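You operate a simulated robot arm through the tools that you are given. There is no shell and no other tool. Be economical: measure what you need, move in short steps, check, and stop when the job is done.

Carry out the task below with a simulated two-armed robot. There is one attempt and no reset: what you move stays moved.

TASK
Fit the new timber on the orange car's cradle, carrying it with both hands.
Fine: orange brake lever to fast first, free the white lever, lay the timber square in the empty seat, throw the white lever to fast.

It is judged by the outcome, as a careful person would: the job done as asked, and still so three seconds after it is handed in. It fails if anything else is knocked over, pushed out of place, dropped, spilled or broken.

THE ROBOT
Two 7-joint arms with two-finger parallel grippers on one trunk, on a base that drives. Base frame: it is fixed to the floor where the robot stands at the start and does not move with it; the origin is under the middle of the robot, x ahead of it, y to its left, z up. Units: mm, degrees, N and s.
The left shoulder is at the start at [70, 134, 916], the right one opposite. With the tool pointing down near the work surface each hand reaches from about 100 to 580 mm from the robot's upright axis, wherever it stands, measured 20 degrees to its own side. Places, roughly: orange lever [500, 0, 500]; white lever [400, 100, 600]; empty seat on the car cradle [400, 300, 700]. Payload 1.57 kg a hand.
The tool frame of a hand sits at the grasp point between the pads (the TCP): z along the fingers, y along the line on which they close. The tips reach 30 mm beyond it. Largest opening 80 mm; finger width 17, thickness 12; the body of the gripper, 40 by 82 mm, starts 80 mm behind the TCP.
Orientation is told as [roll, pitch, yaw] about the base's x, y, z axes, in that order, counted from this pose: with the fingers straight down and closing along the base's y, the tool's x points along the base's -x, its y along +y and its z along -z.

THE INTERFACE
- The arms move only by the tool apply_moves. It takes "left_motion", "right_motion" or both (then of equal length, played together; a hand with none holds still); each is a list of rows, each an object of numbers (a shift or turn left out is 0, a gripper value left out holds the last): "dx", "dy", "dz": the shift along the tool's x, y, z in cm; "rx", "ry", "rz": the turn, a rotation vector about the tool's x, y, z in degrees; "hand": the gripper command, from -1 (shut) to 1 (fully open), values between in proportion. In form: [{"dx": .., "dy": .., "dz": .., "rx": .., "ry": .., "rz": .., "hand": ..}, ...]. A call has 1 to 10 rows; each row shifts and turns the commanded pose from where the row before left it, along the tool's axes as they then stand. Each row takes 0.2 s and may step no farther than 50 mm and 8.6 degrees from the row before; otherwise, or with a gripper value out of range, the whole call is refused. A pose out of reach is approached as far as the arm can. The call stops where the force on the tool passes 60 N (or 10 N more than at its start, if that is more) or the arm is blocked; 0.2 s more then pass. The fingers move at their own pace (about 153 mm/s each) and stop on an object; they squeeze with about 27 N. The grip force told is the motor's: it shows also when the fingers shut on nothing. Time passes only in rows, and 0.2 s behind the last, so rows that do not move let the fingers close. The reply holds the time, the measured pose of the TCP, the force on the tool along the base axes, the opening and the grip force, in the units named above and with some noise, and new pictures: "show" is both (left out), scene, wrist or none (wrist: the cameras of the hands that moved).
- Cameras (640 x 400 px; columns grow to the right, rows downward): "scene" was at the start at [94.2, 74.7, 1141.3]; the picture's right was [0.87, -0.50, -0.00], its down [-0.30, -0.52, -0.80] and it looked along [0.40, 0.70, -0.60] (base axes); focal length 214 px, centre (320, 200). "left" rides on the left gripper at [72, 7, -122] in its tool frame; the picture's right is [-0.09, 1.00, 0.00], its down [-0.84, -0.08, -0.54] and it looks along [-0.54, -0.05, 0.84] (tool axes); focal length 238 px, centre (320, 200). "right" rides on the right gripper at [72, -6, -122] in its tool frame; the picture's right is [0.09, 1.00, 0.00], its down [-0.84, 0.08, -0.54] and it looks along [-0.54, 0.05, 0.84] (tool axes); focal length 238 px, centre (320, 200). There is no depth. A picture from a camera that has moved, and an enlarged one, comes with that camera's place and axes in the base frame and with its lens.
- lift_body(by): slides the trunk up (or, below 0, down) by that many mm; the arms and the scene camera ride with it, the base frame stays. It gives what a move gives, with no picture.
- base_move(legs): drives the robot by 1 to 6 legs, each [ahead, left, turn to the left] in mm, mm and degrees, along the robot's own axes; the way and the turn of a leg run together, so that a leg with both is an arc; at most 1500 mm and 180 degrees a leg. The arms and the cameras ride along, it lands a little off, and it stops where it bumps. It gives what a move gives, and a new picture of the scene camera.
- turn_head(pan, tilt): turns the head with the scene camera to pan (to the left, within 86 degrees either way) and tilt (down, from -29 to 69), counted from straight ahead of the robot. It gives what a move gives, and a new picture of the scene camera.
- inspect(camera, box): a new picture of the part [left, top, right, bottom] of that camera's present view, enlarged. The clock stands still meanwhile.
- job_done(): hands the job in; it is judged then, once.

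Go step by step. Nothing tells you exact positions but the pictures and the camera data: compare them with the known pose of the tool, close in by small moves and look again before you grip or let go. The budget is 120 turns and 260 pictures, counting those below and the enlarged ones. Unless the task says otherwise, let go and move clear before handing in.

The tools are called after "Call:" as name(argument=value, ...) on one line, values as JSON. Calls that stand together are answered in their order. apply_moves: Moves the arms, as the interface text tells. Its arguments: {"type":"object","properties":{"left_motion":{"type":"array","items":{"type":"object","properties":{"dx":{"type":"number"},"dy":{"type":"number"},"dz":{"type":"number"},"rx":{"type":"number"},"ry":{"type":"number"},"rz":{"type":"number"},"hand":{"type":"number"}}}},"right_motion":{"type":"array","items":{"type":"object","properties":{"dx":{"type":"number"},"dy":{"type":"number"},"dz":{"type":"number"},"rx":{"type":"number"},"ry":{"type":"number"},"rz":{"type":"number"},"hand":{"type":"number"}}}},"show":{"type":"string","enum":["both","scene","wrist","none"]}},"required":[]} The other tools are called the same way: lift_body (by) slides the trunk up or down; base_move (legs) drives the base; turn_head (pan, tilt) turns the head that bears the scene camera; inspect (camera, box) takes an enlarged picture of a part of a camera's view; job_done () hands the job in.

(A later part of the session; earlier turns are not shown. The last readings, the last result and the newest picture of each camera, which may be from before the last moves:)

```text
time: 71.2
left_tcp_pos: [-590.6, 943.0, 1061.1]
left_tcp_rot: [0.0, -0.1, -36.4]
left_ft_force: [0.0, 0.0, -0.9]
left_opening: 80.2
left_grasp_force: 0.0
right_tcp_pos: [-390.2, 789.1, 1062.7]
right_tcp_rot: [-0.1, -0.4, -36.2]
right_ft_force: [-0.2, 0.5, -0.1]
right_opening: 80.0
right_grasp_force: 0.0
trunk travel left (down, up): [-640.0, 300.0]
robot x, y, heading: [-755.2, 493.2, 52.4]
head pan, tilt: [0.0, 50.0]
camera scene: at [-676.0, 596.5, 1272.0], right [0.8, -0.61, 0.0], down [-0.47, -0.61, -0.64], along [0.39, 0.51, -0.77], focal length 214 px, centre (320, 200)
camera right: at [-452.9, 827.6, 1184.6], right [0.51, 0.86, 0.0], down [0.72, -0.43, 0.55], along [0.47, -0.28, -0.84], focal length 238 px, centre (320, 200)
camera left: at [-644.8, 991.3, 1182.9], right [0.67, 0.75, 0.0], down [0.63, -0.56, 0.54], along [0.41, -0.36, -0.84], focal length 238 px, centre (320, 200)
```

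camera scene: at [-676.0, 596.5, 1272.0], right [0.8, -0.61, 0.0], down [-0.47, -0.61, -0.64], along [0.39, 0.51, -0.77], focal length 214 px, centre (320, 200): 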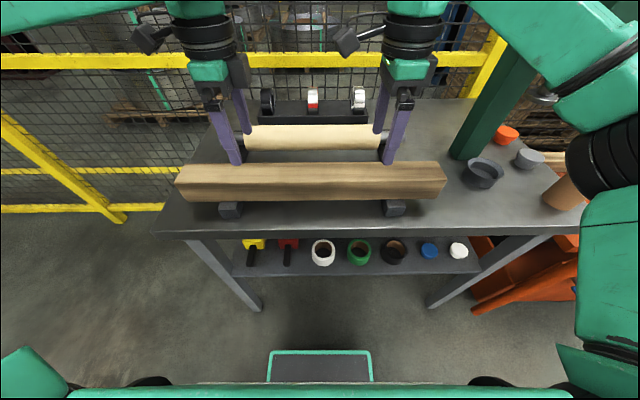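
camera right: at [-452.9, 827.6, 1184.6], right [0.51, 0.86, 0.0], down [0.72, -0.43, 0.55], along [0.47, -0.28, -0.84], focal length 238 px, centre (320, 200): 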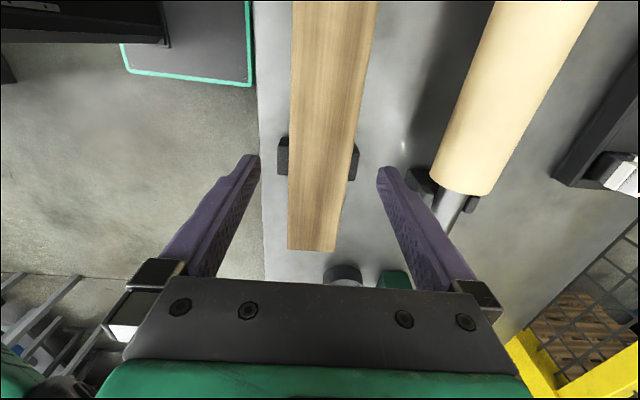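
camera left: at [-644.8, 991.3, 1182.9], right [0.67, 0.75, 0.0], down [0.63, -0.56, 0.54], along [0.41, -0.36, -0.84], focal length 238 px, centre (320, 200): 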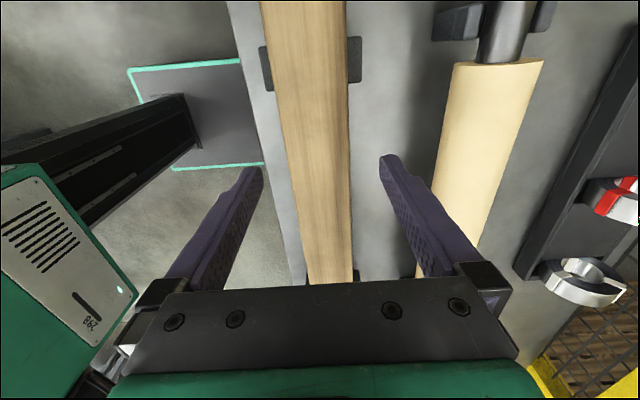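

Both grippers straddle the timber: the left needs about -3 mm and the right +4 mm, and the right should also shift 15 mm inward, away from the rest. Then I descend partway.

Call:
apply_moves(left_motion=[{"dy": -0.3, "rz": 0.6}, {"dz": 2.3}, {"dz": 2.3}, {"dz": 2.3}], right_motion=[{"dx": 1.5, "dy": 0.4}, {"dz": 2.3}, {"dz": 2.3}, {"dz": 2.3}])

```text
time: 72.2
left_tcp_pos: [-593.1, 938.5, 993.3]
left_tcp_rot: [0.1, -0.1, -36.9]
left_ft_force: [-0.1, 0.3, 0.1]
left_opening: 80.2
left_grasp_force: 0.1
right_tcp_pos: [-401.1, 802.1, 995.1]
right_tcp_rot: [0.1, -0.3, -36.3]
right_ft_force: [-0.9, 0.0, 0.5]
right_opening: 80.1
right_grasp_force: 0.0
trunk travel left (down, up): [-640.0, 300.0]
robot x, y, heading: [-755.1, 496.4, 52.8]
head pan, tilt: [0.0, 50.0]
camera scene: at [-676.6, 595.5, 1272.2], right [0.8, -0.61, 0.0], down [-0.46, -0.61, -0.64], along [0.39, 0.51, -0.77], focal length 214 px, centre (320, 200)
camera right: at [-464.3, 840.4, 1116.9], right [0.51, 0.86, 0.0], down [0.72, -0.43, 0.55], along [0.47, -0.28, -0.84], focal length 238 px, centre (320, 200)
camera left: at [-646.7, 988.2, 1114.0], right [0.67, 0.74, 0.0], down [0.62, -0.57, 0.54], along [0.4, -0.36, -0.84], focal length 238 px, centre (320, 200)
```

scene: 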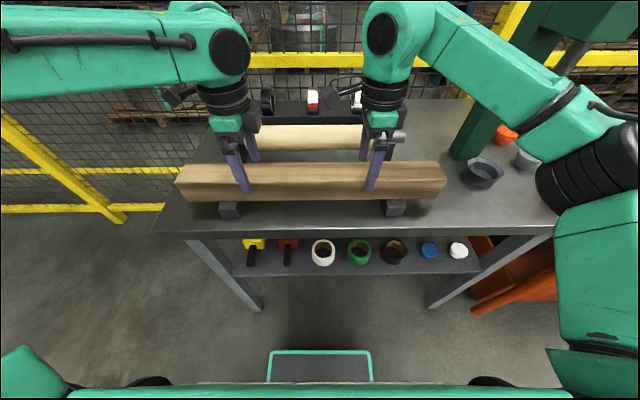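
right: 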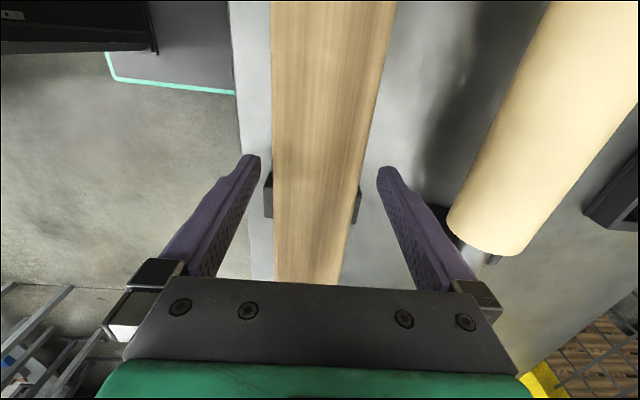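
left: 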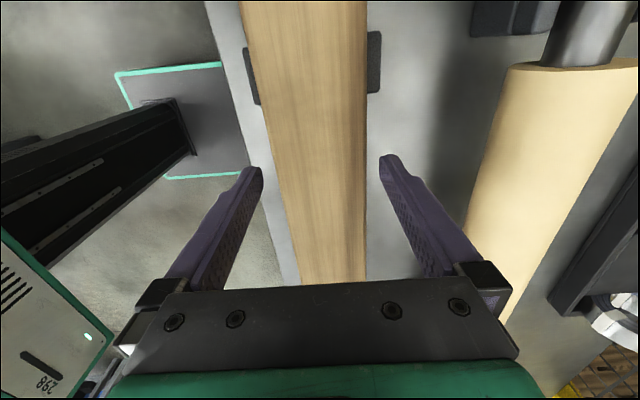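

Both are centred on the timber. I'll lower to mid-height and close both grippers together.

Call:
apply_moves(left_motion=[{"dz": 2.4}, {"dz": 2.4}, {}, {"hand": -1}, {}, {}], right_motion=[{"dz": 2.5}, {"dz": 2.5}, {}, {"hand": -1}, {}, {}])

```text
time: 73.6
left_tcp_pos: [-593.9, 938.7, 945.6]
left_tcp_rot: [0.2, -0.2, -36.9]
left_ft_force: [0.4, 7.8, -0.9]
left_opening: 59.9
left_grasp_force: 27.2
right_tcp_pos: [-400.3, 801.2, 945.0]
right_tcp_rot: [-0.1, -0.3, -36.2]
right_ft_force: [-0.5, -9.8, -0.3]
right_opening: 59.9
right_grasp_force: 26.9
trunk travel left (down, up): [-640.0, 300.0]
robot x, y, heading: [-756.8, 492.4, 52.8]
head pan, tilt: [0.0, 50.0]
camera scene: at [-677.1, 594.4, 1272.2], right [0.8, -0.61, 0.0], down [-0.46, -0.61, -0.64], along [0.39, 0.51, -0.77], focal length 214 px, centre (320, 200)
camera right: at [-463.7, 839.3, 1066.7], right [0.51, 0.86, 0.0], down [0.72, -0.43, 0.55], along [0.47, -0.28, -0.84], focal length 238 px, centre (320, 200)
camera left: at [-647.4, 987.8, 1066.6], right [0.67, 0.74, 0.0], down [0.62, -0.56, 0.54], along [0.4, -0.36, -0.84], focal length 238 px, centre (320, 200)
```

scene: 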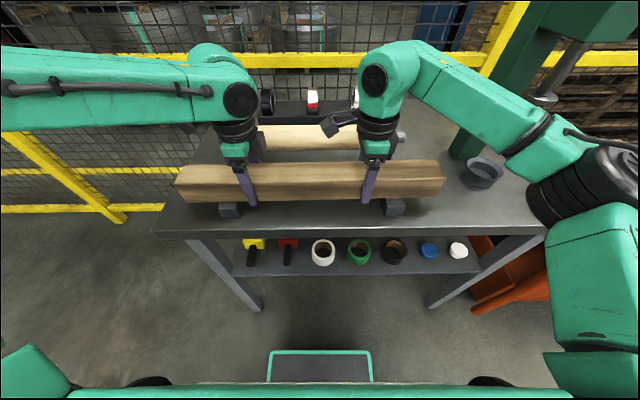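
right: 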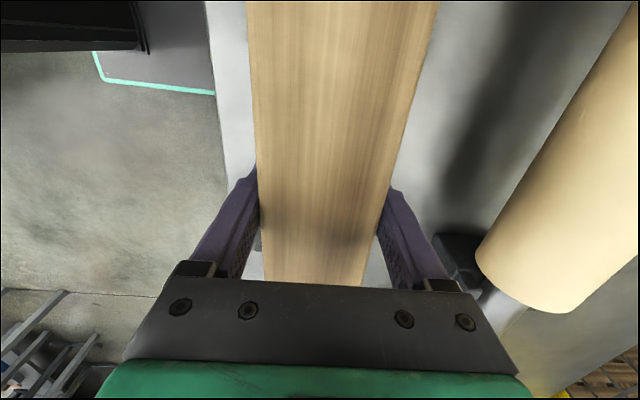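
left: 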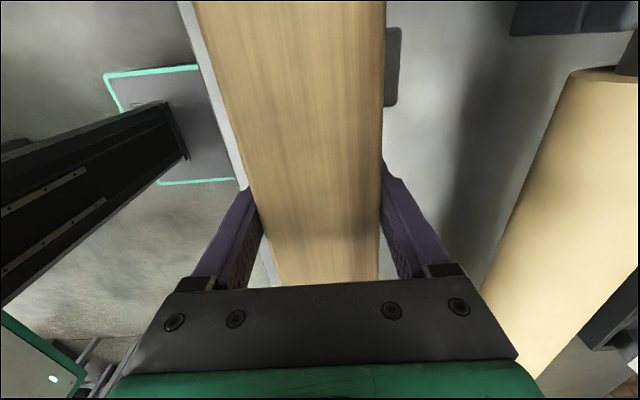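

Both grips hold at 60 mm opening. I'll lift with the trunk so both hands rise together.

Call:
lift_body(by=120)

Call:
turn_head(pan=0, tilt=50)

```text
time: 75.1
left_tcp_pos: [-592.6, 940.8, 1063.9]
left_tcp_rot: [0.1, -0.1, -37.0]
left_ft_force: [0.0, 12.2, -5.5]
left_opening: 60.4
left_grasp_force: 26.5
right_tcp_pos: [-399.6, 802.0, 1064.7]
right_tcp_rot: [-0.1, -0.3, -36.2]
right_ft_force: [-1.7, -12.3, -5.1]
right_opening: 59.7
right_grasp_force: 27.1
trunk travel left (down, up): [-760.0, 180.0]
robot x, y, heading: [-754.1, 495.2, 52.8]
head pan, tilt: [0.0, 50.0]
```

```text
time: 75.7
left_tcp_pos: [-592.4, 939.5, 1064.8]
left_tcp_rot: [0.2, -0.1, -36.9]
left_ft_force: [-0.5, 11.1, -3.6]
left_opening: 60.4
left_grasp_force: 26.8
right_tcp_pos: [-399.6, 803.1, 1063.8]
right_tcp_rot: [-0.1, -0.4, -36.3]
right_ft_force: [-0.8, -12.2, -5.7]
right_opening: 60.0
right_grasp_force: 27.0
trunk travel left (down, up): [-760.0, 180.0]
robot x, y, heading: [-756.4, 491.8, 53.0]
head pan, tilt: [0.0, 50.0]
camera scene: at [-676.0, 596.0, 1392.0], right [0.8, -0.61, 0.0], down [-0.47, -0.61, -0.64], along [0.39, 0.51, -0.77], focal length 214 px, centre (320, 200)
```

scene: 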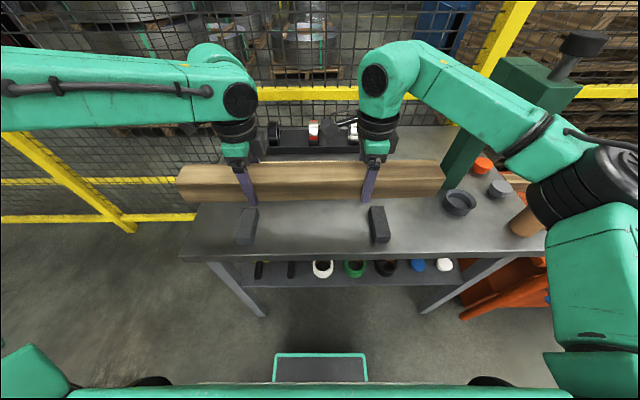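

The timber is lifted and level. The display post to the right of the cart would foul my right arm in a square approach, so I'll come in turned about 30° clockwise, with the timber yawed +30° in my hands. First I back straight out.

Call:
base_move(legs=[[-300, 0, 0]])

Call:
apply_moves(left_motion=[{"dx": -0.016, "dy": -0.61, "rz": -3}, {"dx": -0.016, "dy": -0.61, "rz": -3}, {"dx": -0.016, "dy": -0.61, "rz": -3}], right_motion=[{"dx": 0.016, "dy": 0.61, "rz": -3}, {"dx": 0.016, "dy": 0.61, "rz": -3}, {"dx": 0.016, "dy": 0.61, "rz": -3}], show="scene")

```text
time: 77.7
left_tcp_pos: [-771.8, 701.7, 1064.0]
left_tcp_rot: [0.0, -0.1, -37.3]
left_ft_force: [-3.5, 9.7, -2.3]
left_opening: 60.4
left_grasp_force: 27.1
right_tcp_pos: [-579.9, 564.1, 1063.2]
right_tcp_rot: [-0.2, -0.3, -36.6]
right_ft_force: [4.3, -9.3, -7.6]
right_opening: 59.8
right_grasp_force: 26.7
trunk travel left (down, up): [-760.0, 180.0]
robot x, y, heading: [-937.6, 257.0, 52.3]
head pan, tilt: [0.0, 50.0]
camera scene: at [-857.0, 358.8, 1391.8], right [0.79, -0.61, 0.0], down [-0.47, -0.61, -0.64], along [0.39, 0.51, -0.77], focal length 214 px, centre (320, 200)
```

scene: 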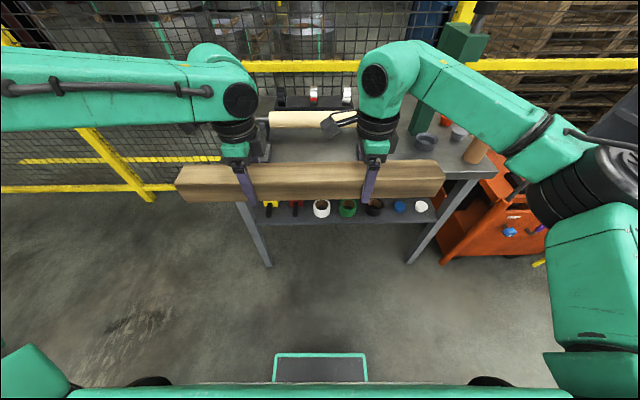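

```text
time: 78.5
left_tcp_pos: [-782.5, 684.3, 1065.0]
left_tcp_rot: [0.1, 0.1, -28.2]
left_ft_force: [1.7, -1.7, 0.9]
left_opening: 60.3
left_grasp_force: 27.1
right_tcp_pos: [-570.8, 577.2, 1065.2]
right_tcp_rot: [-0.1, -0.4, -27.5]
right_ft_force: [-0.9, 0.3, -10.3]
right_opening: 60.2
right_grasp_force: 26.8
trunk travel left (down, up): [-760.0, 180.0]
robot x, y, heading: [-939.1, 256.0, 52.2]
head pan, tilt: [0.0, 50.0]
camera scene: at [-858.8, 356.7, 1392.1], right [0.79, -0.61, 0.0], down [-0.47, -0.61, -0.64], along [0.39, 0.51, -0.77], focal length 214 px, centre (320, 200)
```

scene: 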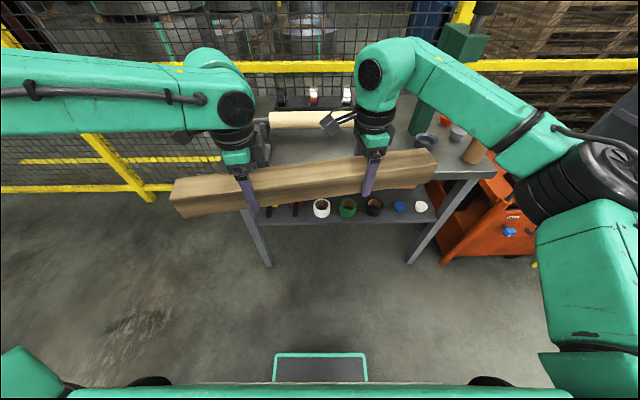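

The synchronized turn works, with spacing and grip held. I'll finish to 30° and shift the timber left by about 100 mm.

Call:
apply_moves(left_motion=[{"dx": -0.016, "dy": -0.61, "rz": -3}, {"dx": -0.016, "dy": -0.61, "rz": -3}, {"dx": -0.016, "dy": -0.61, "rz": -3}, {"dx": -0.016, "dy": -0.61, "rz": -3}, {"dx": -0.016, "dy": -0.61, "rz": -3}, {"dx": -0.016, "dy": -0.61, "rz": -3}, {"dx": -0.016, "dy": -0.61, "rz": -3}], right_motion=[{"dx": 0.016, "dy": 0.61, "rz": -3}, {"dx": 0.016, "dy": 0.61, "rz": -3}, {"dx": 0.016, "dy": 0.61, "rz": -3}, {"dx": 0.016, "dy": 0.61, "rz": -3}, {"dx": 0.016, "dy": 0.61, "rz": -3}, {"dx": 0.016, "dy": 0.61, "rz": -3}, {"dx": 0.016, "dy": 0.61, "rz": -3}], show="none")

Call:
apply_moves(left_motion=[{"dx": 1.71, "dy": 0.47}, {"dx": 1.71, "dy": 0.47}, {"dx": 1.71, "dy": 0.47}, {"dx": 1.71, "dy": 0.47}, {"dx": 1.71, "dy": 0.47}, {"dx": 1.71, "dy": 0.47}], right_motion=[{"dx": 1.71, "dy": 0.47}, {"dx": 1.71, "dy": 0.47}, {"dx": 1.71, "dy": 0.47}, {"dx": 1.71, "dy": 0.47}, {"dx": 1.71, "dy": 0.47}, {"dx": 1.71, "dy": 0.47}], show="scene")

```text
time: 80.1
left_tcp_pos: [-795.7, 643.6, 1064.6]
left_tcp_rot: [-0.1, -0.1, -7.2]
left_ft_force: [10.3, 1.6, -12.4]
left_opening: 60.4
left_grasp_force: 27.1
right_tcp_pos: [-560.0, 619.5, 1063.8]
right_tcp_rot: [-0.2, -0.1, -6.4]
right_ft_force: [-10.7, -3.1, 2.9]
right_opening: 60.0
right_grasp_force: 27.6
trunk travel left (down, up): [-760.0, 180.0]
robot x, y, heading: [-940.6, 255.9, 52.3]
head pan, tilt: [0.0, 50.0]
```

```text
time: 81.5
left_tcp_pos: [-895.5, 687.0, 1063.4]
left_tcp_rot: [0.0, -0.4, -7.2]
left_ft_force: [7.3, 1.3, 2.4]
left_opening: 60.2
left_grasp_force: 27.4
right_tcp_pos: [-659.6, 661.1, 1062.3]
right_tcp_rot: [-0.3, -0.5, -6.5]
right_ft_force: [-7.7, -1.2, -12.7]
right_opening: 60.0
right_grasp_force: 27.0
trunk travel left (down, up): [-760.0, 180.0]
robot x, y, heading: [-936.5, 255.3, 52.4]
head pan, tilt: [0.0, 50.0]
camera scene: at [-860.8, 358.0, 1392.2], right [0.79, -0.61, 0.0], down [-0.47, -0.61, -0.64], along [0.39, 0.51, -0.77], focal length 214 px, centre (320, 200)
```

scene: 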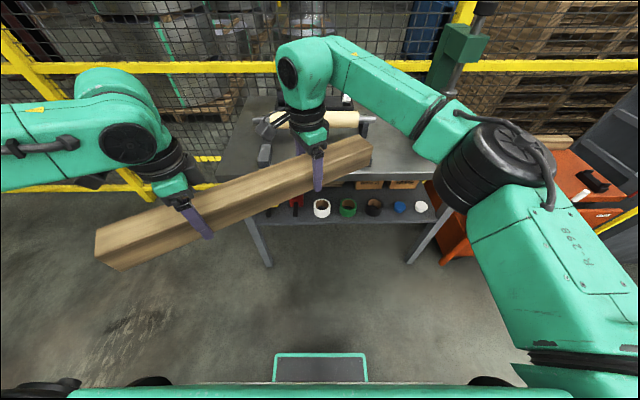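

The timber is held at about +30° with the elbow tucked in. Now I drive right, then turn clockwise 30° in front of the cart at a standoff.

Call:
base_move(legs=[[60, -811, 0], [0, 0, -30]])

Call:
turn_head(pan=15, tilt=45)

```text
time: 87.4
left_tcp_pos: [5.0, 154.8, 1062.5]
left_tcp_rot: [0.0, 0.0, -37.5]
left_ft_force: [2.3, 3.8, -6.1]
left_opening: 60.0
left_grasp_force: 26.9
right_tcp_pos: [193.5, 13.4, 1063.8]
right_tcp_rot: [-0.2, -0.2, -36.8]
right_ft_force: [-1.5, -4.4, -5.2]
right_opening: 59.9
right_grasp_force: 26.9
trunk travel left (down, up): [-760.0, 180.0]
robot x, y, heading: [-250.0, -191.4, 22.1]
head pan, tilt: [0.0, 50.0]
camera scene: at [-130.6, -145.5, 1392.1], right [0.38, -0.93, 0.0], down [-0.71, -0.29, -0.64], along [0.59, 0.24, -0.77], focal length 214 px, centre (320, 200)
```

scene: 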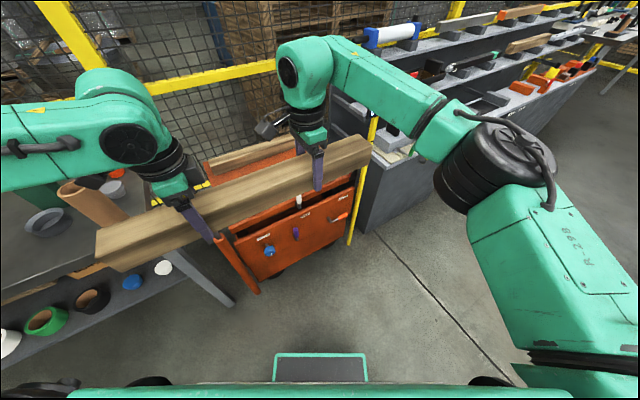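

```text
time: 88.2
left_tcp_pos: [3.0, 155.7, 1063.7]
left_tcp_rot: [-0.1, -0.1, -37.5]
left_ft_force: [0.9, 1.3, -4.8]
left_opening: 59.8
left_grasp_force: 27.6
right_tcp_pos: [193.4, 14.8, 1063.0]
right_tcp_rot: [-0.2, -0.3, -36.8]
right_ft_force: [-1.5, -1.0, -4.6]
right_opening: 60.0
right_grasp_force: 27.2
trunk travel left (down, up): [-760.0, 180.0]
robot x, y, heading: [-250.4, -199.3, 22.2]
head pan, tilt: [15.0, 45.0]
camera scene: at [-136.7, -126.0, 1399.0], right [0.6, -0.8, 0.0], down [-0.56, -0.43, -0.71], along [0.56, 0.43, -0.71], focal length 214 px, centre (320, 200)
```

scene: 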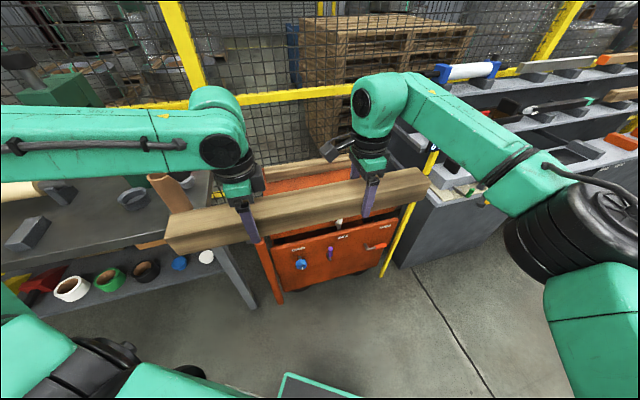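

At the standoff everything is clear. Next I'll advance most of the way, still high, and look down at the saddles.

Call:
base_move(legs=[[320, 19, 0]])

Call:
inspect(camera="left", box=[0, 0, 640, 400])

Call:
inspect(camera="right", box=[0, 0, 640, 400])

```text
time: 90.3
left_tcp_pos: [289.1, 294.8, 1064.1]
left_tcp_rot: [0.0, -0.2, -37.2]
left_ft_force: [2.1, 0.6, -4.6]
left_opening: 60.1
left_grasp_force: 26.9
right_tcp_pos: [481.9, 153.5, 1064.4]
right_tcp_rot: [-0.3, -0.3, -36.5]
right_ft_force: [-2.9, -1.3, -5.2]
right_opening: 59.8
right_grasp_force: 27.0
trunk travel left (down, up): [-760.0, 180.0]
robot x, y, heading: [41.2, -55.4, 22.3]
head pan, tilt: [15.0, 45.0]
camera scene: at [151.1, 13.3, 1399.2], right [0.61, -0.79, 0.0], down [-0.56, -0.43, -0.71], along [0.56, 0.43, -0.71], focal length 214 px, centre (320, 200)
```

scene: 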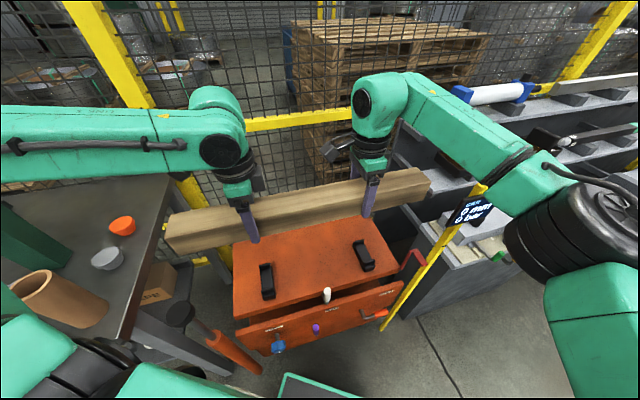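

```text
1.00 times, centred on (320, 200) of left
camera zoom: at [236.7, 344.5, 1185.5], right [0.68, 0.74, 0.0], down [0.62, -0.57, 0.54], along [0.4, -0.37, -0.84], focal length 238 px, centre (320, 200)
```

zoom: 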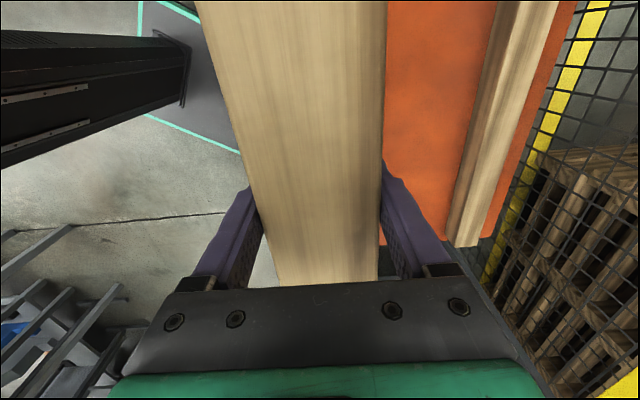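

```text
1.00 times, centred on (320, 200) of right
camera zoom: at [419.3, 192.6, 1186.3], right [0.52, 0.85, 0.0], down [0.72, -0.43, 0.55], along [0.47, -0.29, -0.84], focal length 238 px, centre (320, 200)
```

zoom: 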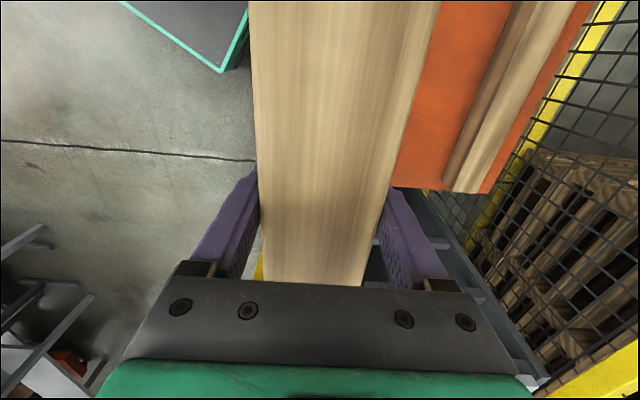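

The saddles are visible from the head camera, so I'll zoom in to measure the seat and the cart's yaw precisely.

Call:
inspect(camera="scene", box=[220, 210, 420, 335])

Call:
inspect(camera="scene", box=[400, 150, 520, 310])

```text
3.20 times, centred on (320, 272) of scene
camera zoom: at [151.1, 13.3, 1399.2], right [0.61, -0.79, 0.0], down [-0.56, -0.43, -0.71], along [0.56, 0.43, -0.71], focal length 686 px, centre (320, -32)
```

zoom: 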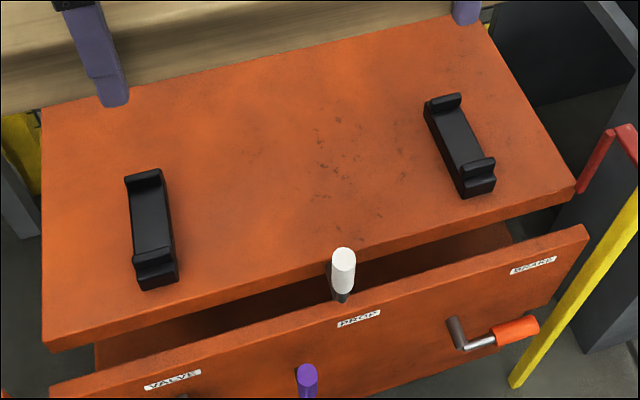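

```text
2.50 times, centred on (460, 230) of scene
camera zoom: at [151.1, 13.3, 1399.2], right [0.61, -0.79, 0.0], down [-0.56, -0.43, -0.71], along [0.56, 0.43, -0.71], focal length 536 px, centre (-30, 125)
```

zoom: 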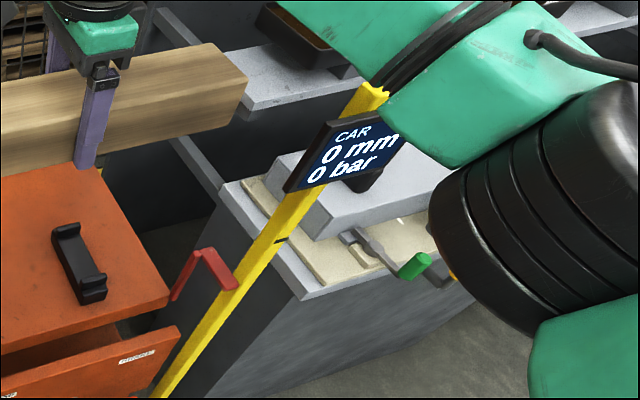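

The seat centre is about (440,240) with cart heading about 53.2°, matching the timber's yaw. Before lowering I need to check the left arm's clearance over the bench items.

Call:
turn_head(pan=60, tilt=45)

Call:
turn_head(pan=60, tilt=15)

```text
time: 91.5
left_tcp_pos: [291.3, 295.3, 1063.1]
left_tcp_rot: [-0.1, 0.0, -37.2]
left_ft_force: [0.9, 0.8, -4.9]
left_opening: 60.2
left_grasp_force: 26.7
right_tcp_pos: [482.3, 154.2, 1063.9]
right_tcp_rot: [-0.1, -0.3, -36.5]
right_ft_force: [-1.7, -1.2, -5.0]
right_opening: 59.9
right_grasp_force: 28.0
trunk travel left (down, up): [-760.0, 180.0]
robot x, y, heading: [37.7, -53.0, 22.7]
head pan, tilt: [60.0, 45.0]
camera scene: at [98.7, 45.2, 1399.0], right [0.99, -0.13, 0.0], down [-0.09, -0.7, -0.71], along [0.09, 0.7, -0.71], focal length 214 px, centre (320, 200)
```

scene: 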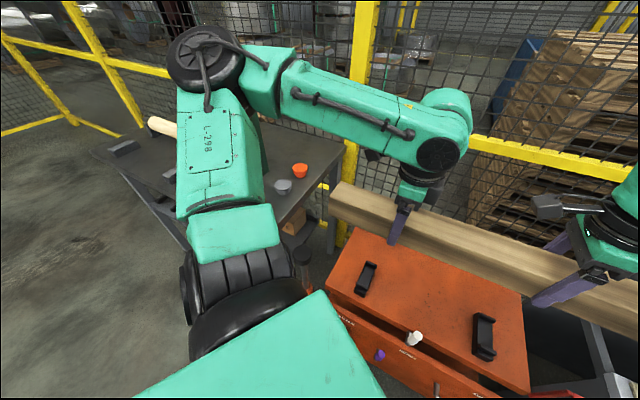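

```text
time: 92.4
left_tcp_pos: [291.2, 294.5, 1063.0]
left_tcp_rot: [-0.1, -0.1, -37.2]
left_ft_force: [3.1, 1.7, -4.2]
left_opening: 59.9
left_grasp_force: 27.0
right_tcp_pos: [482.5, 154.2, 1063.3]
right_tcp_rot: [-0.3, -0.4, -36.5]
right_ft_force: [-2.2, -0.8, -4.7]
right_opening: 59.8
right_grasp_force: 26.9
trunk travel left (down, up): [-760.0, 180.0]
robot x, y, heading: [42.9, -56.3, 22.3]
head pan, tilt: [60.0, 15.0]
camera scene: at [100.7, 57.5, 1445.7], right [0.99, -0.13, 0.0], down [-0.04, -0.26, -0.97], along [0.13, 0.96, -0.26], focal length 214 px, centre (320, 200)
```

scene: 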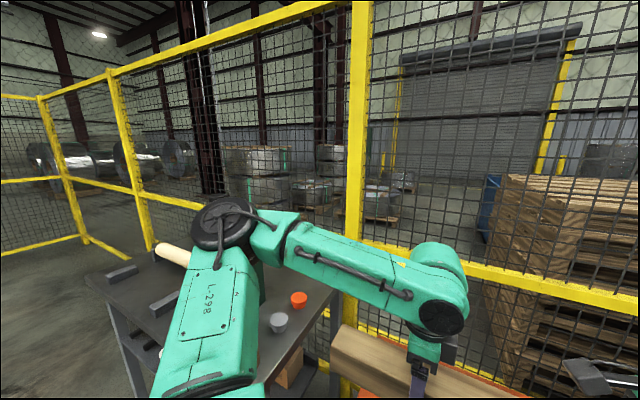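

The left elbow is high (about 1327) and clear, but lowering only with the trunk would bring the upper arm near the cap of the leaning prop. I'll lower part of the way with the arms first, then with the trunk.

Call:
apply_moves(left_motion=[{"dz": 1.5}, {"dz": 1.5}, {"dz": 1.5}, {"dz": 1.5}, {"dz": 1.5}, {"dz": 1.5}, {"dz": 1.5}, {"dz": 1.5}], right_motion=[{"dz": 1.5}, {"dz": 1.5}, {"dz": 1.5}, {"dz": 1.5}, {"dz": 1.5}, {"dz": 1.5}, {"dz": 1.5}, {"dz": 1.5}], show="scene")

Call:
turn_head(pan=60, tilt=45)

```text
time: 94.2
left_tcp_pos: [292.6, 296.0, 943.3]
left_tcp_rot: [-0.1, -0.1, -37.3]
left_ft_force: [-7.1, 7.3, -8.7]
left_opening: 60.1
left_grasp_force: 26.9
right_tcp_pos: [481.4, 155.6, 942.6]
right_tcp_rot: [-0.2, -0.3, -36.7]
right_ft_force: [7.0, -6.0, -1.3]
right_opening: 60.1
right_grasp_force: 27.1
trunk travel left (down, up): [-760.0, 180.0]
robot x, y, heading: [36.9, -52.2, 22.6]
head pan, tilt: [60.0, 15.0]
camera scene: at [101.1, 57.9, 1445.8], right [0.99, -0.13, 0.0], down [-0.04, -0.26, -0.97], along [0.13, 0.96, -0.26], focal length 214 px, centre (320, 200)
```

scene: 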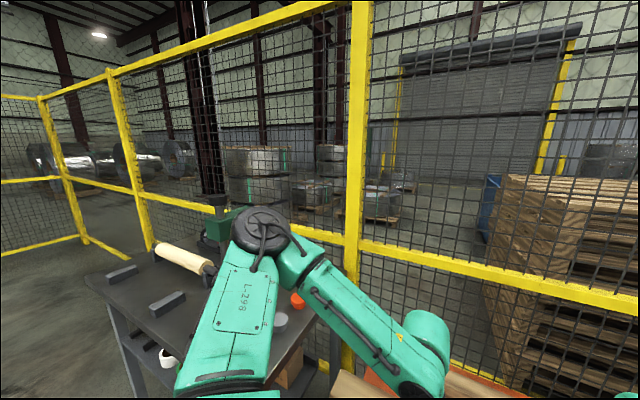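

```text
time: 95.2
left_tcp_pos: [290.4, 295.4, 944.3]
left_tcp_rot: [-0.1, 0.0, -37.3]
left_ft_force: [-11.8, 9.5, -7.7]
left_opening: 60.0
left_grasp_force: 27.0
right_tcp_pos: [481.1, 155.0, 942.7]
right_tcp_rot: [-0.2, -0.4, -36.6]
right_ft_force: [11.0, -10.4, -2.9]
right_opening: 59.8
right_grasp_force: 27.1
trunk travel left (down, up): [-760.0, 180.0]
robot x, y, heading: [36.2, -49.9, 22.6]
head pan, tilt: [60.0, 45.0]
camera scene: at [99.0, 45.4, 1399.1], right [0.99, -0.13, 0.0], down [-0.09, -0.7, -0.71], along [0.09, 0.7, -0.71], focal length 214 px, centre (320, 200)
```

scene: 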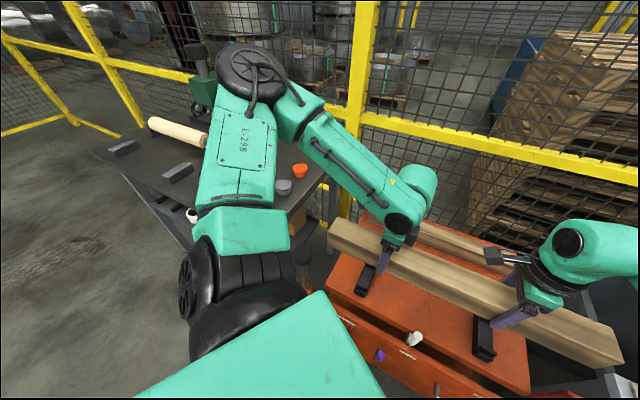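

The elbow barely dropped, so there is good clearance. I'll lower the trunk 150 mm to bring the timber's bottom to about 765, just above the white lever, and check.

Call:
lift_body(by=-145)

Call:
turn_head(pan=20, tilt=50)

Call:
inspect(camera="left", box=[0, 0, 640, 400])

Call:
inspect(camera="right", box=[0, 0, 640, 400])

```text
time: 96.9
left_tcp_pos: [291.5, 296.0, 798.7]
left_tcp_rot: [-0.1, -0.1, -37.2]
left_ft_force: [-16.4, 11.6, -6.6]
left_opening: 60.0
left_grasp_force: 26.7
right_tcp_pos: [482.2, 154.8, 798.1]
right_tcp_rot: [-0.3, -0.3, -36.6]
right_ft_force: [15.2, -12.1, -3.6]
right_opening: 59.7
right_grasp_force: 27.2
trunk travel left (down, up): [-615.0, 325.0]
robot x, y, heading: [38.3, -59.5, 22.4]
head pan, tilt: [60.0, 45.0]
```

```text
time: 97.9
left_tcp_pos: [291.1, 295.8, 799.3]
left_tcp_rot: [-0.1, -0.1, -37.2]
left_ft_force: [-15.5, 12.8, -6.8]
left_opening: 59.8
left_grasp_force: 27.5
right_tcp_pos: [481.9, 153.8, 796.7]
right_tcp_rot: [-0.2, -0.4, -36.5]
right_ft_force: [15.1, -12.8, -3.9]
right_opening: 59.4
right_grasp_force: 27.2
trunk travel left (down, up): [-615.0, 325.0]
robot x, y, heading: [39.9, -55.0, 22.3]
head pan, tilt: [20.0, 50.0]
camera scene: at [144.9, 16.7, 1247.1], right [0.68, -0.74, 0.0], down [-0.57, -0.52, -0.64], along [0.47, 0.43, -0.77], focal length 214 px, centre (320, 200)
```

scene: 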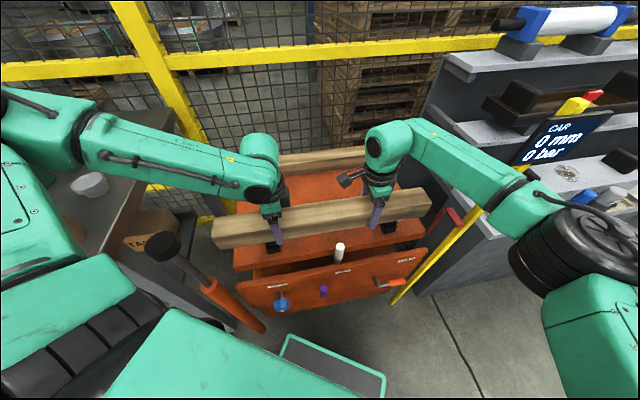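

```text
1.00 times, centred on (320, 200) of left
camera zoom: at [238.0, 344.9, 920.8], right [0.68, 0.74, 0.0], down [0.62, -0.57, 0.54], along [0.4, -0.37, -0.84], focal length 238 px, centre (320, 200)
```

zoom: 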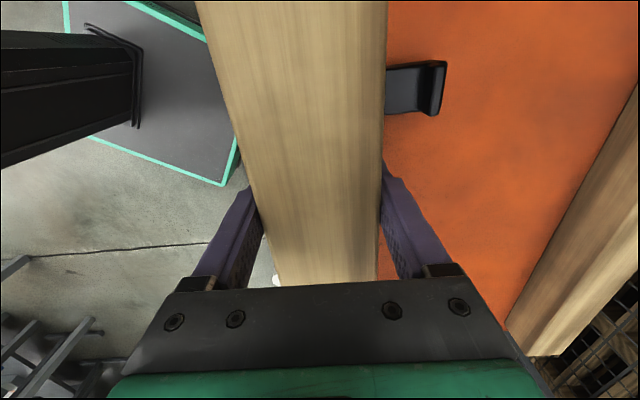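

```text
1.00 times, centred on (320, 200) of right
camera zoom: at [419.8, 193.2, 919.5], right [0.52, 0.85, 0.0], down [0.72, -0.43, 0.55], along [0.47, -0.29, -0.84], focal length 238 px, centre (320, 200)
```

zoom: 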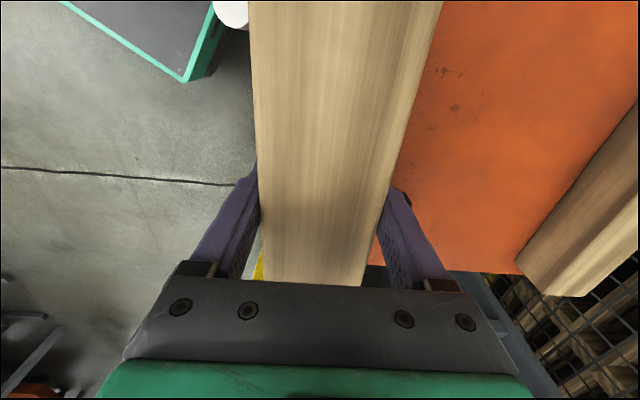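

The saddle is about 50 mm ahead of the timber and 13 mm to the right. I'll relax the lengthwise squeeze slightly, then nudge the base.

Call:
apply_moves(left_motion=[{"dx": 0.08}], right_motion=[{"dx": -0.08}], show="none")

Call:
base_move(legs=[[47, 12, 0]])

Call:
inspect(camera="left", box=[160, 0, 480, 200])

Call:
inspect(camera="right", box=[160, 100, 480, 300])

Call:
inspect(camera="scene", box=[200, 170, 440, 320])

```text
time: 98.3
left_tcp_pos: [290.6, 295.3, 799.4]
left_tcp_rot: [0.0, -0.1, -37.1]
left_ft_force: [-10.7, 7.4, -5.9]
left_opening: 60.0
left_grasp_force: 27.0
right_tcp_pos: [481.5, 154.5, 798.2]
right_tcp_rot: [-0.1, -0.3, -36.5]
right_ft_force: [11.4, -7.4, -4.1]
right_opening: 59.8
right_grasp_force: 26.7
trunk travel left (down, up): [-615.0, 325.0]
robot x, y, heading: [39.9, -52.1, 22.5]
head pan, tilt: [20.0, 50.0]
```

```text
time: 99.2
left_tcp_pos: [328.7, 324.2, 799.5]
left_tcp_rot: [0.0, -0.2, -37.2]
left_ft_force: [-7.8, 4.4, -4.6]
left_opening: 60.1
left_grasp_force: 27.0
right_tcp_pos: [520.4, 183.1, 797.3]
right_tcp_rot: [-0.3, -0.3, -36.5]
right_ft_force: [7.1, -5.0, -5.6]
right_opening: 59.9
right_grasp_force: 26.5
trunk travel left (down, up): [-615.0, 325.0]
robot x, y, heading: [79.5, -24.8, 22.7]
head pan, tilt: [20.0, 50.0]
camera scene: at [182.8, 44.9, 1247.2], right [0.68, -0.74, 0.0], down [-0.57, -0.52, -0.64], along [0.47, 0.43, -0.77], focal length 214 px, centre (320, 200)
```

scene: 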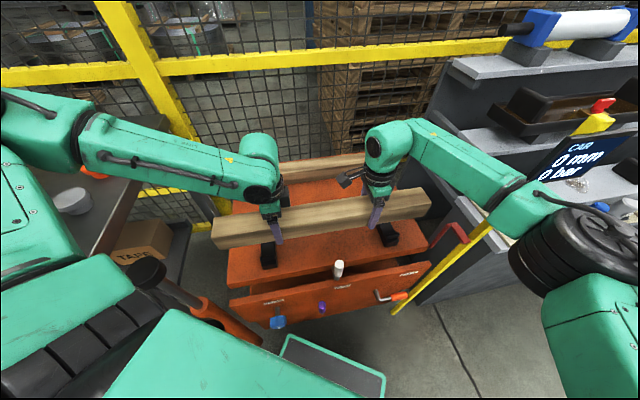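

```text
2.00 times, centred on (320, 100) of left
camera zoom: at [275.4, 373.7, 921.1], right [0.68, 0.74, 0.0], down [0.62, -0.57, 0.54], along [0.4, -0.37, -0.84], focal length 477 px, centre (320, 400)
```

zoom: 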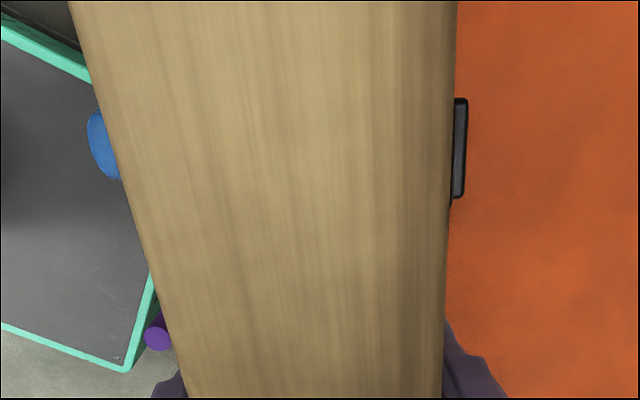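

```text
2.00 times, centred on (320, 200) of right
camera zoom: at [457.5, 221.7, 920.0], right [0.52, 0.86, 0.0], down [0.72, -0.43, 0.55], along [0.47, -0.28, -0.84], focal length 477 px, centre (320, 200)
```

zoom: 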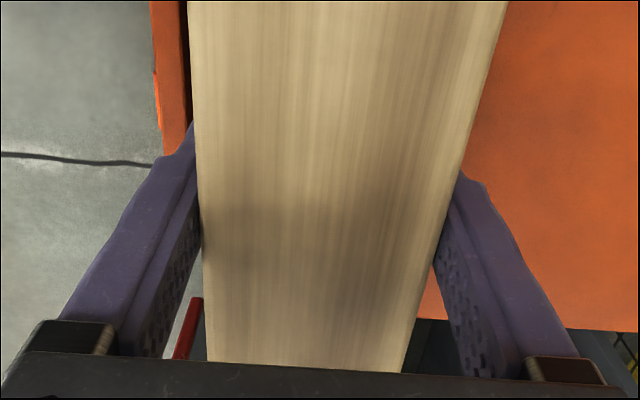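

```text
2.67 times, centred on (320, 245) of scene
camera zoom: at [182.8, 44.9, 1247.2], right [0.68, -0.74, 0.0], down [-0.57, -0.52, -0.64], along [0.47, 0.43, -0.77], focal length 572 px, centre (320, 80)
```

zoom: 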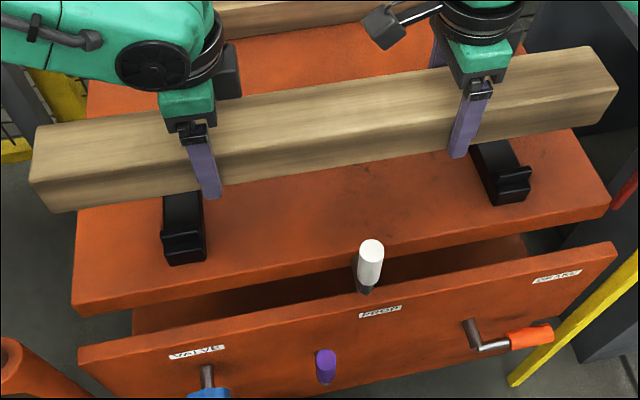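

Very close now. Zooming on each saddle's front lip from the head camera to set the last few millimetres.

Call:
inspect(camera="scene", box=[240, 230, 304, 275])

Call:
inspect(camera="scene", box=[360, 210, 424, 255])

Call:
inspect(camera="right", box=[0, 0, 640, 400])

```text
8.89 times, centred on (272, 252) of scene
camera zoom: at [182.8, 44.9, 1247.2], right [0.68, -0.74, 0.0], down [-0.57, -0.52, -0.64], along [0.47, 0.43, -0.77], focal length 1906 px, centre (747, -267)
```

zoom: 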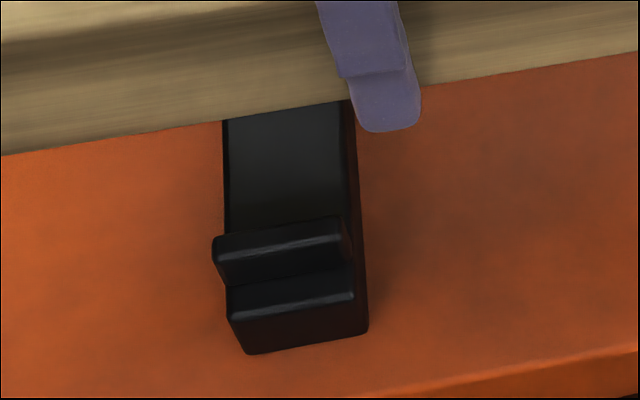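

```text
8.89 times, centred on (392, 232) of scene
camera zoom: at [182.8, 44.9, 1247.2], right [0.68, -0.74, 0.0], down [-0.57, -0.52, -0.64], along [0.47, 0.43, -0.77], focal length 1906 px, centre (-320, -89)
```

zoom: 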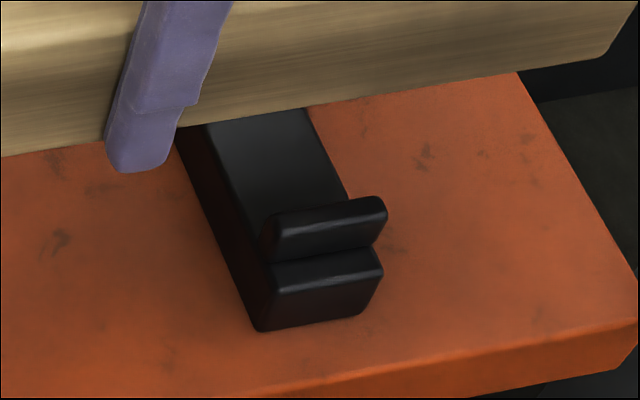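

```text
1.00 times, centred on (320, 200) of right
camera zoom: at [457.5, 221.7, 920.0], right [0.52, 0.86, 0.0], down [0.72, -0.43, 0.55], along [0.47, -0.28, -0.84], focal length 238 px, centre (320, 200)
```

zoom: 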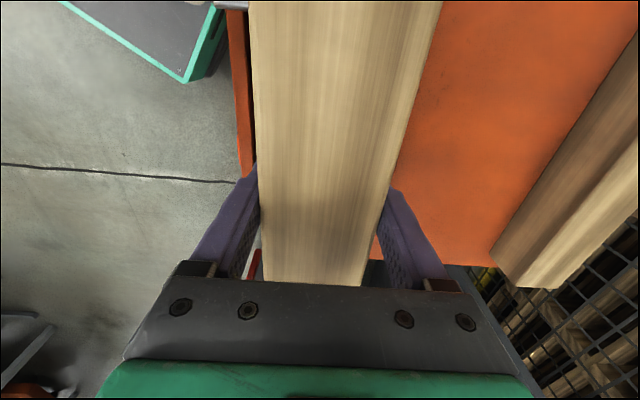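

From the front lips I estimate the seat interior runs from about n=423 to 497, while the timber spans 427–487, so it needs about 4 mm more forward. I'll shift it and lower to just above the lips.

Call:
apply_moves(left_motion=[{"dy": 0.4}], right_motion=[{"dy": 0.4}], show="none")

Call:
lift_body(by=-40)

Call:
inspect(camera="scene", box=[200, 170, 440, 320])

Call:
inspect(camera="left", box=[160, 0, 480, 200])

```text
time: 99.7
left_tcp_pos: [330.9, 326.9, 799.5]
left_tcp_rot: [0.0, -0.2, -37.2]
left_ft_force: [1.7, 0.4, -6.8]
left_opening: 60.0
left_grasp_force: 26.7
right_tcp_pos: [520.8, 186.4, 797.5]
right_tcp_rot: [-0.2, -0.1, -36.5]
right_ft_force: [-2.2, -0.7, -1.5]
right_opening: 59.8
right_grasp_force: 26.9
trunk travel left (down, up): [-615.0, 325.0]
robot x, y, heading: [76.8, -25.4, 22.5]
head pan, tilt: [20.0, 50.0]
```

```text
time: 100.5
left_tcp_pos: [332.5, 327.4, 760.0]
left_tcp_rot: [-0.1, -0.1, -37.1]
left_ft_force: [4.5, 3.7, -10.7]
left_opening: 60.1
left_grasp_force: 26.8
right_tcp_pos: [522.1, 186.3, 756.5]
right_tcp_rot: [-0.3, -0.2, -36.4]
right_ft_force: [-4.5, -3.0, 0.6]
right_opening: 59.7
right_grasp_force: 27.2
trunk travel left (down, up): [-575.0, 365.0]
robot x, y, heading: [78.6, -21.9, 22.6]
head pan, tilt: [20.0, 50.0]
```

```text
2.67 times, centred on (320, 245) of scene
camera zoom: at [183.3, 45.2, 1207.1], right [0.68, -0.74, 0.0], down [-0.57, -0.52, -0.64], along [0.47, 0.43, -0.77], focal length 572 px, centre (320, 80)
```

zoom: 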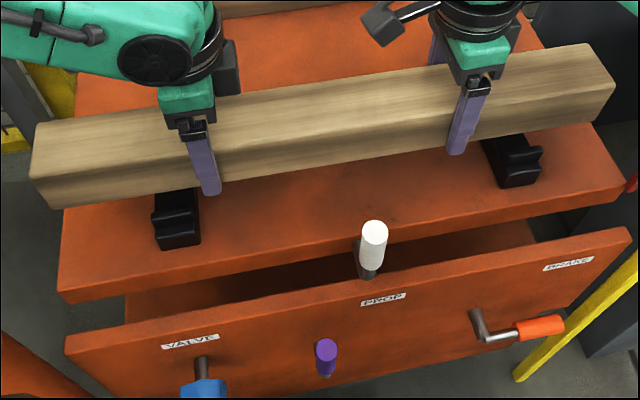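

```text
2.00 times, centred on (320, 100) of left
camera zoom: at [277.8, 377.0, 881.1], right [0.67, 0.74, 0.0], down [0.62, -0.57, 0.54], along [0.4, -0.37, -0.84], focal length 477 px, centre (320, 400)
```

zoom: 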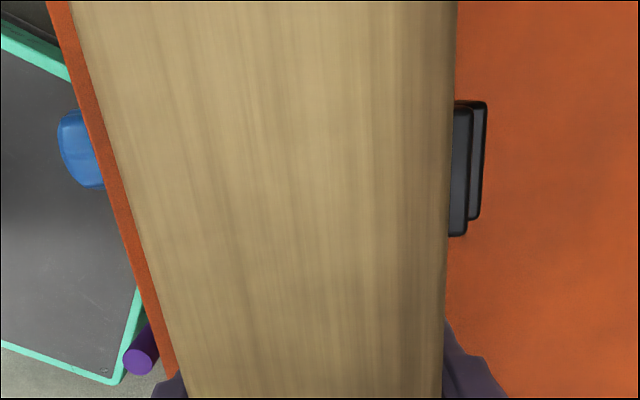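

The saddle is symmetric, with a small step outside each lip. Zooming again to check the gap at the front lips.

Call:
inspect(camera="scene", box=[240, 225, 304, 270])

Call:
inspect(camera="scene", box=[360, 205, 424, 250])

Call:
inspect(camera="left", box=[360, 40, 424, 124])

```text
8.89 times, centred on (272, 248) of scene
camera zoom: at [183.3, 45.2, 1207.1], right [0.68, -0.74, 0.0], down [-0.57, -0.52, -0.64], along [0.47, 0.43, -0.77], focal length 1906 px, centre (747, -222)
```

zoom: 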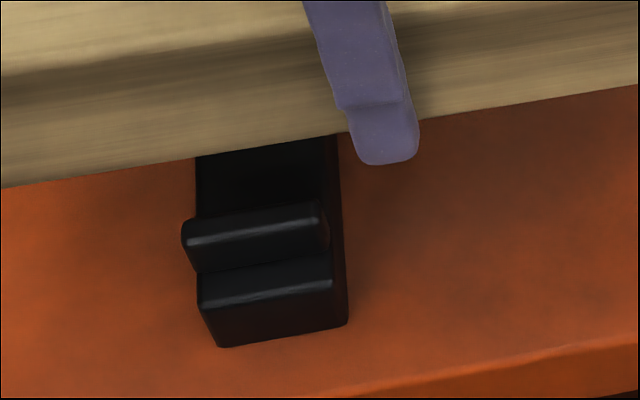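

```text
8.89 times, centred on (392, 228) of scene
camera zoom: at [183.3, 45.2, 1207.1], right [0.68, -0.74, 0.0], down [-0.57, -0.52, -0.64], along [0.47, 0.43, -0.77], focal length 1906 px, centre (-320, -44)
```

zoom: 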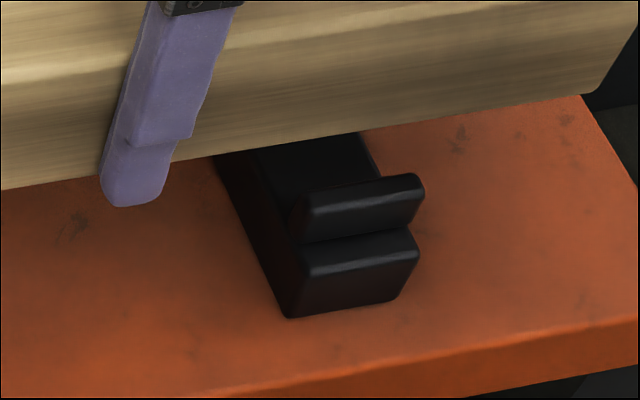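

```text
4.76 times, centred on (392, 82) of left
camera zoom: at [277.8, 377.0, 881.1], right [0.67, 0.74, 0.0], down [0.62, -0.57, 0.54], along [0.4, -0.37, -0.84], focal length 1135 px, centre (-23, 762)
```

zoom: 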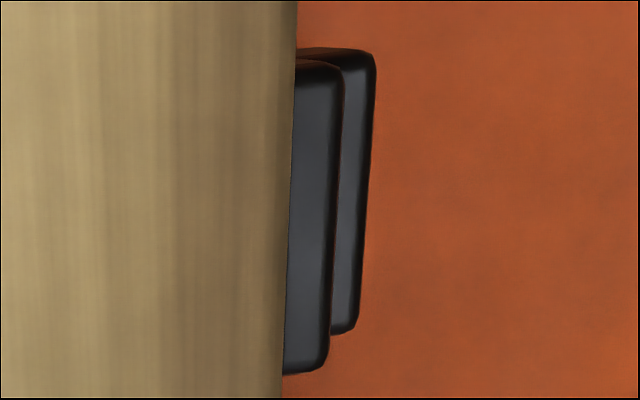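

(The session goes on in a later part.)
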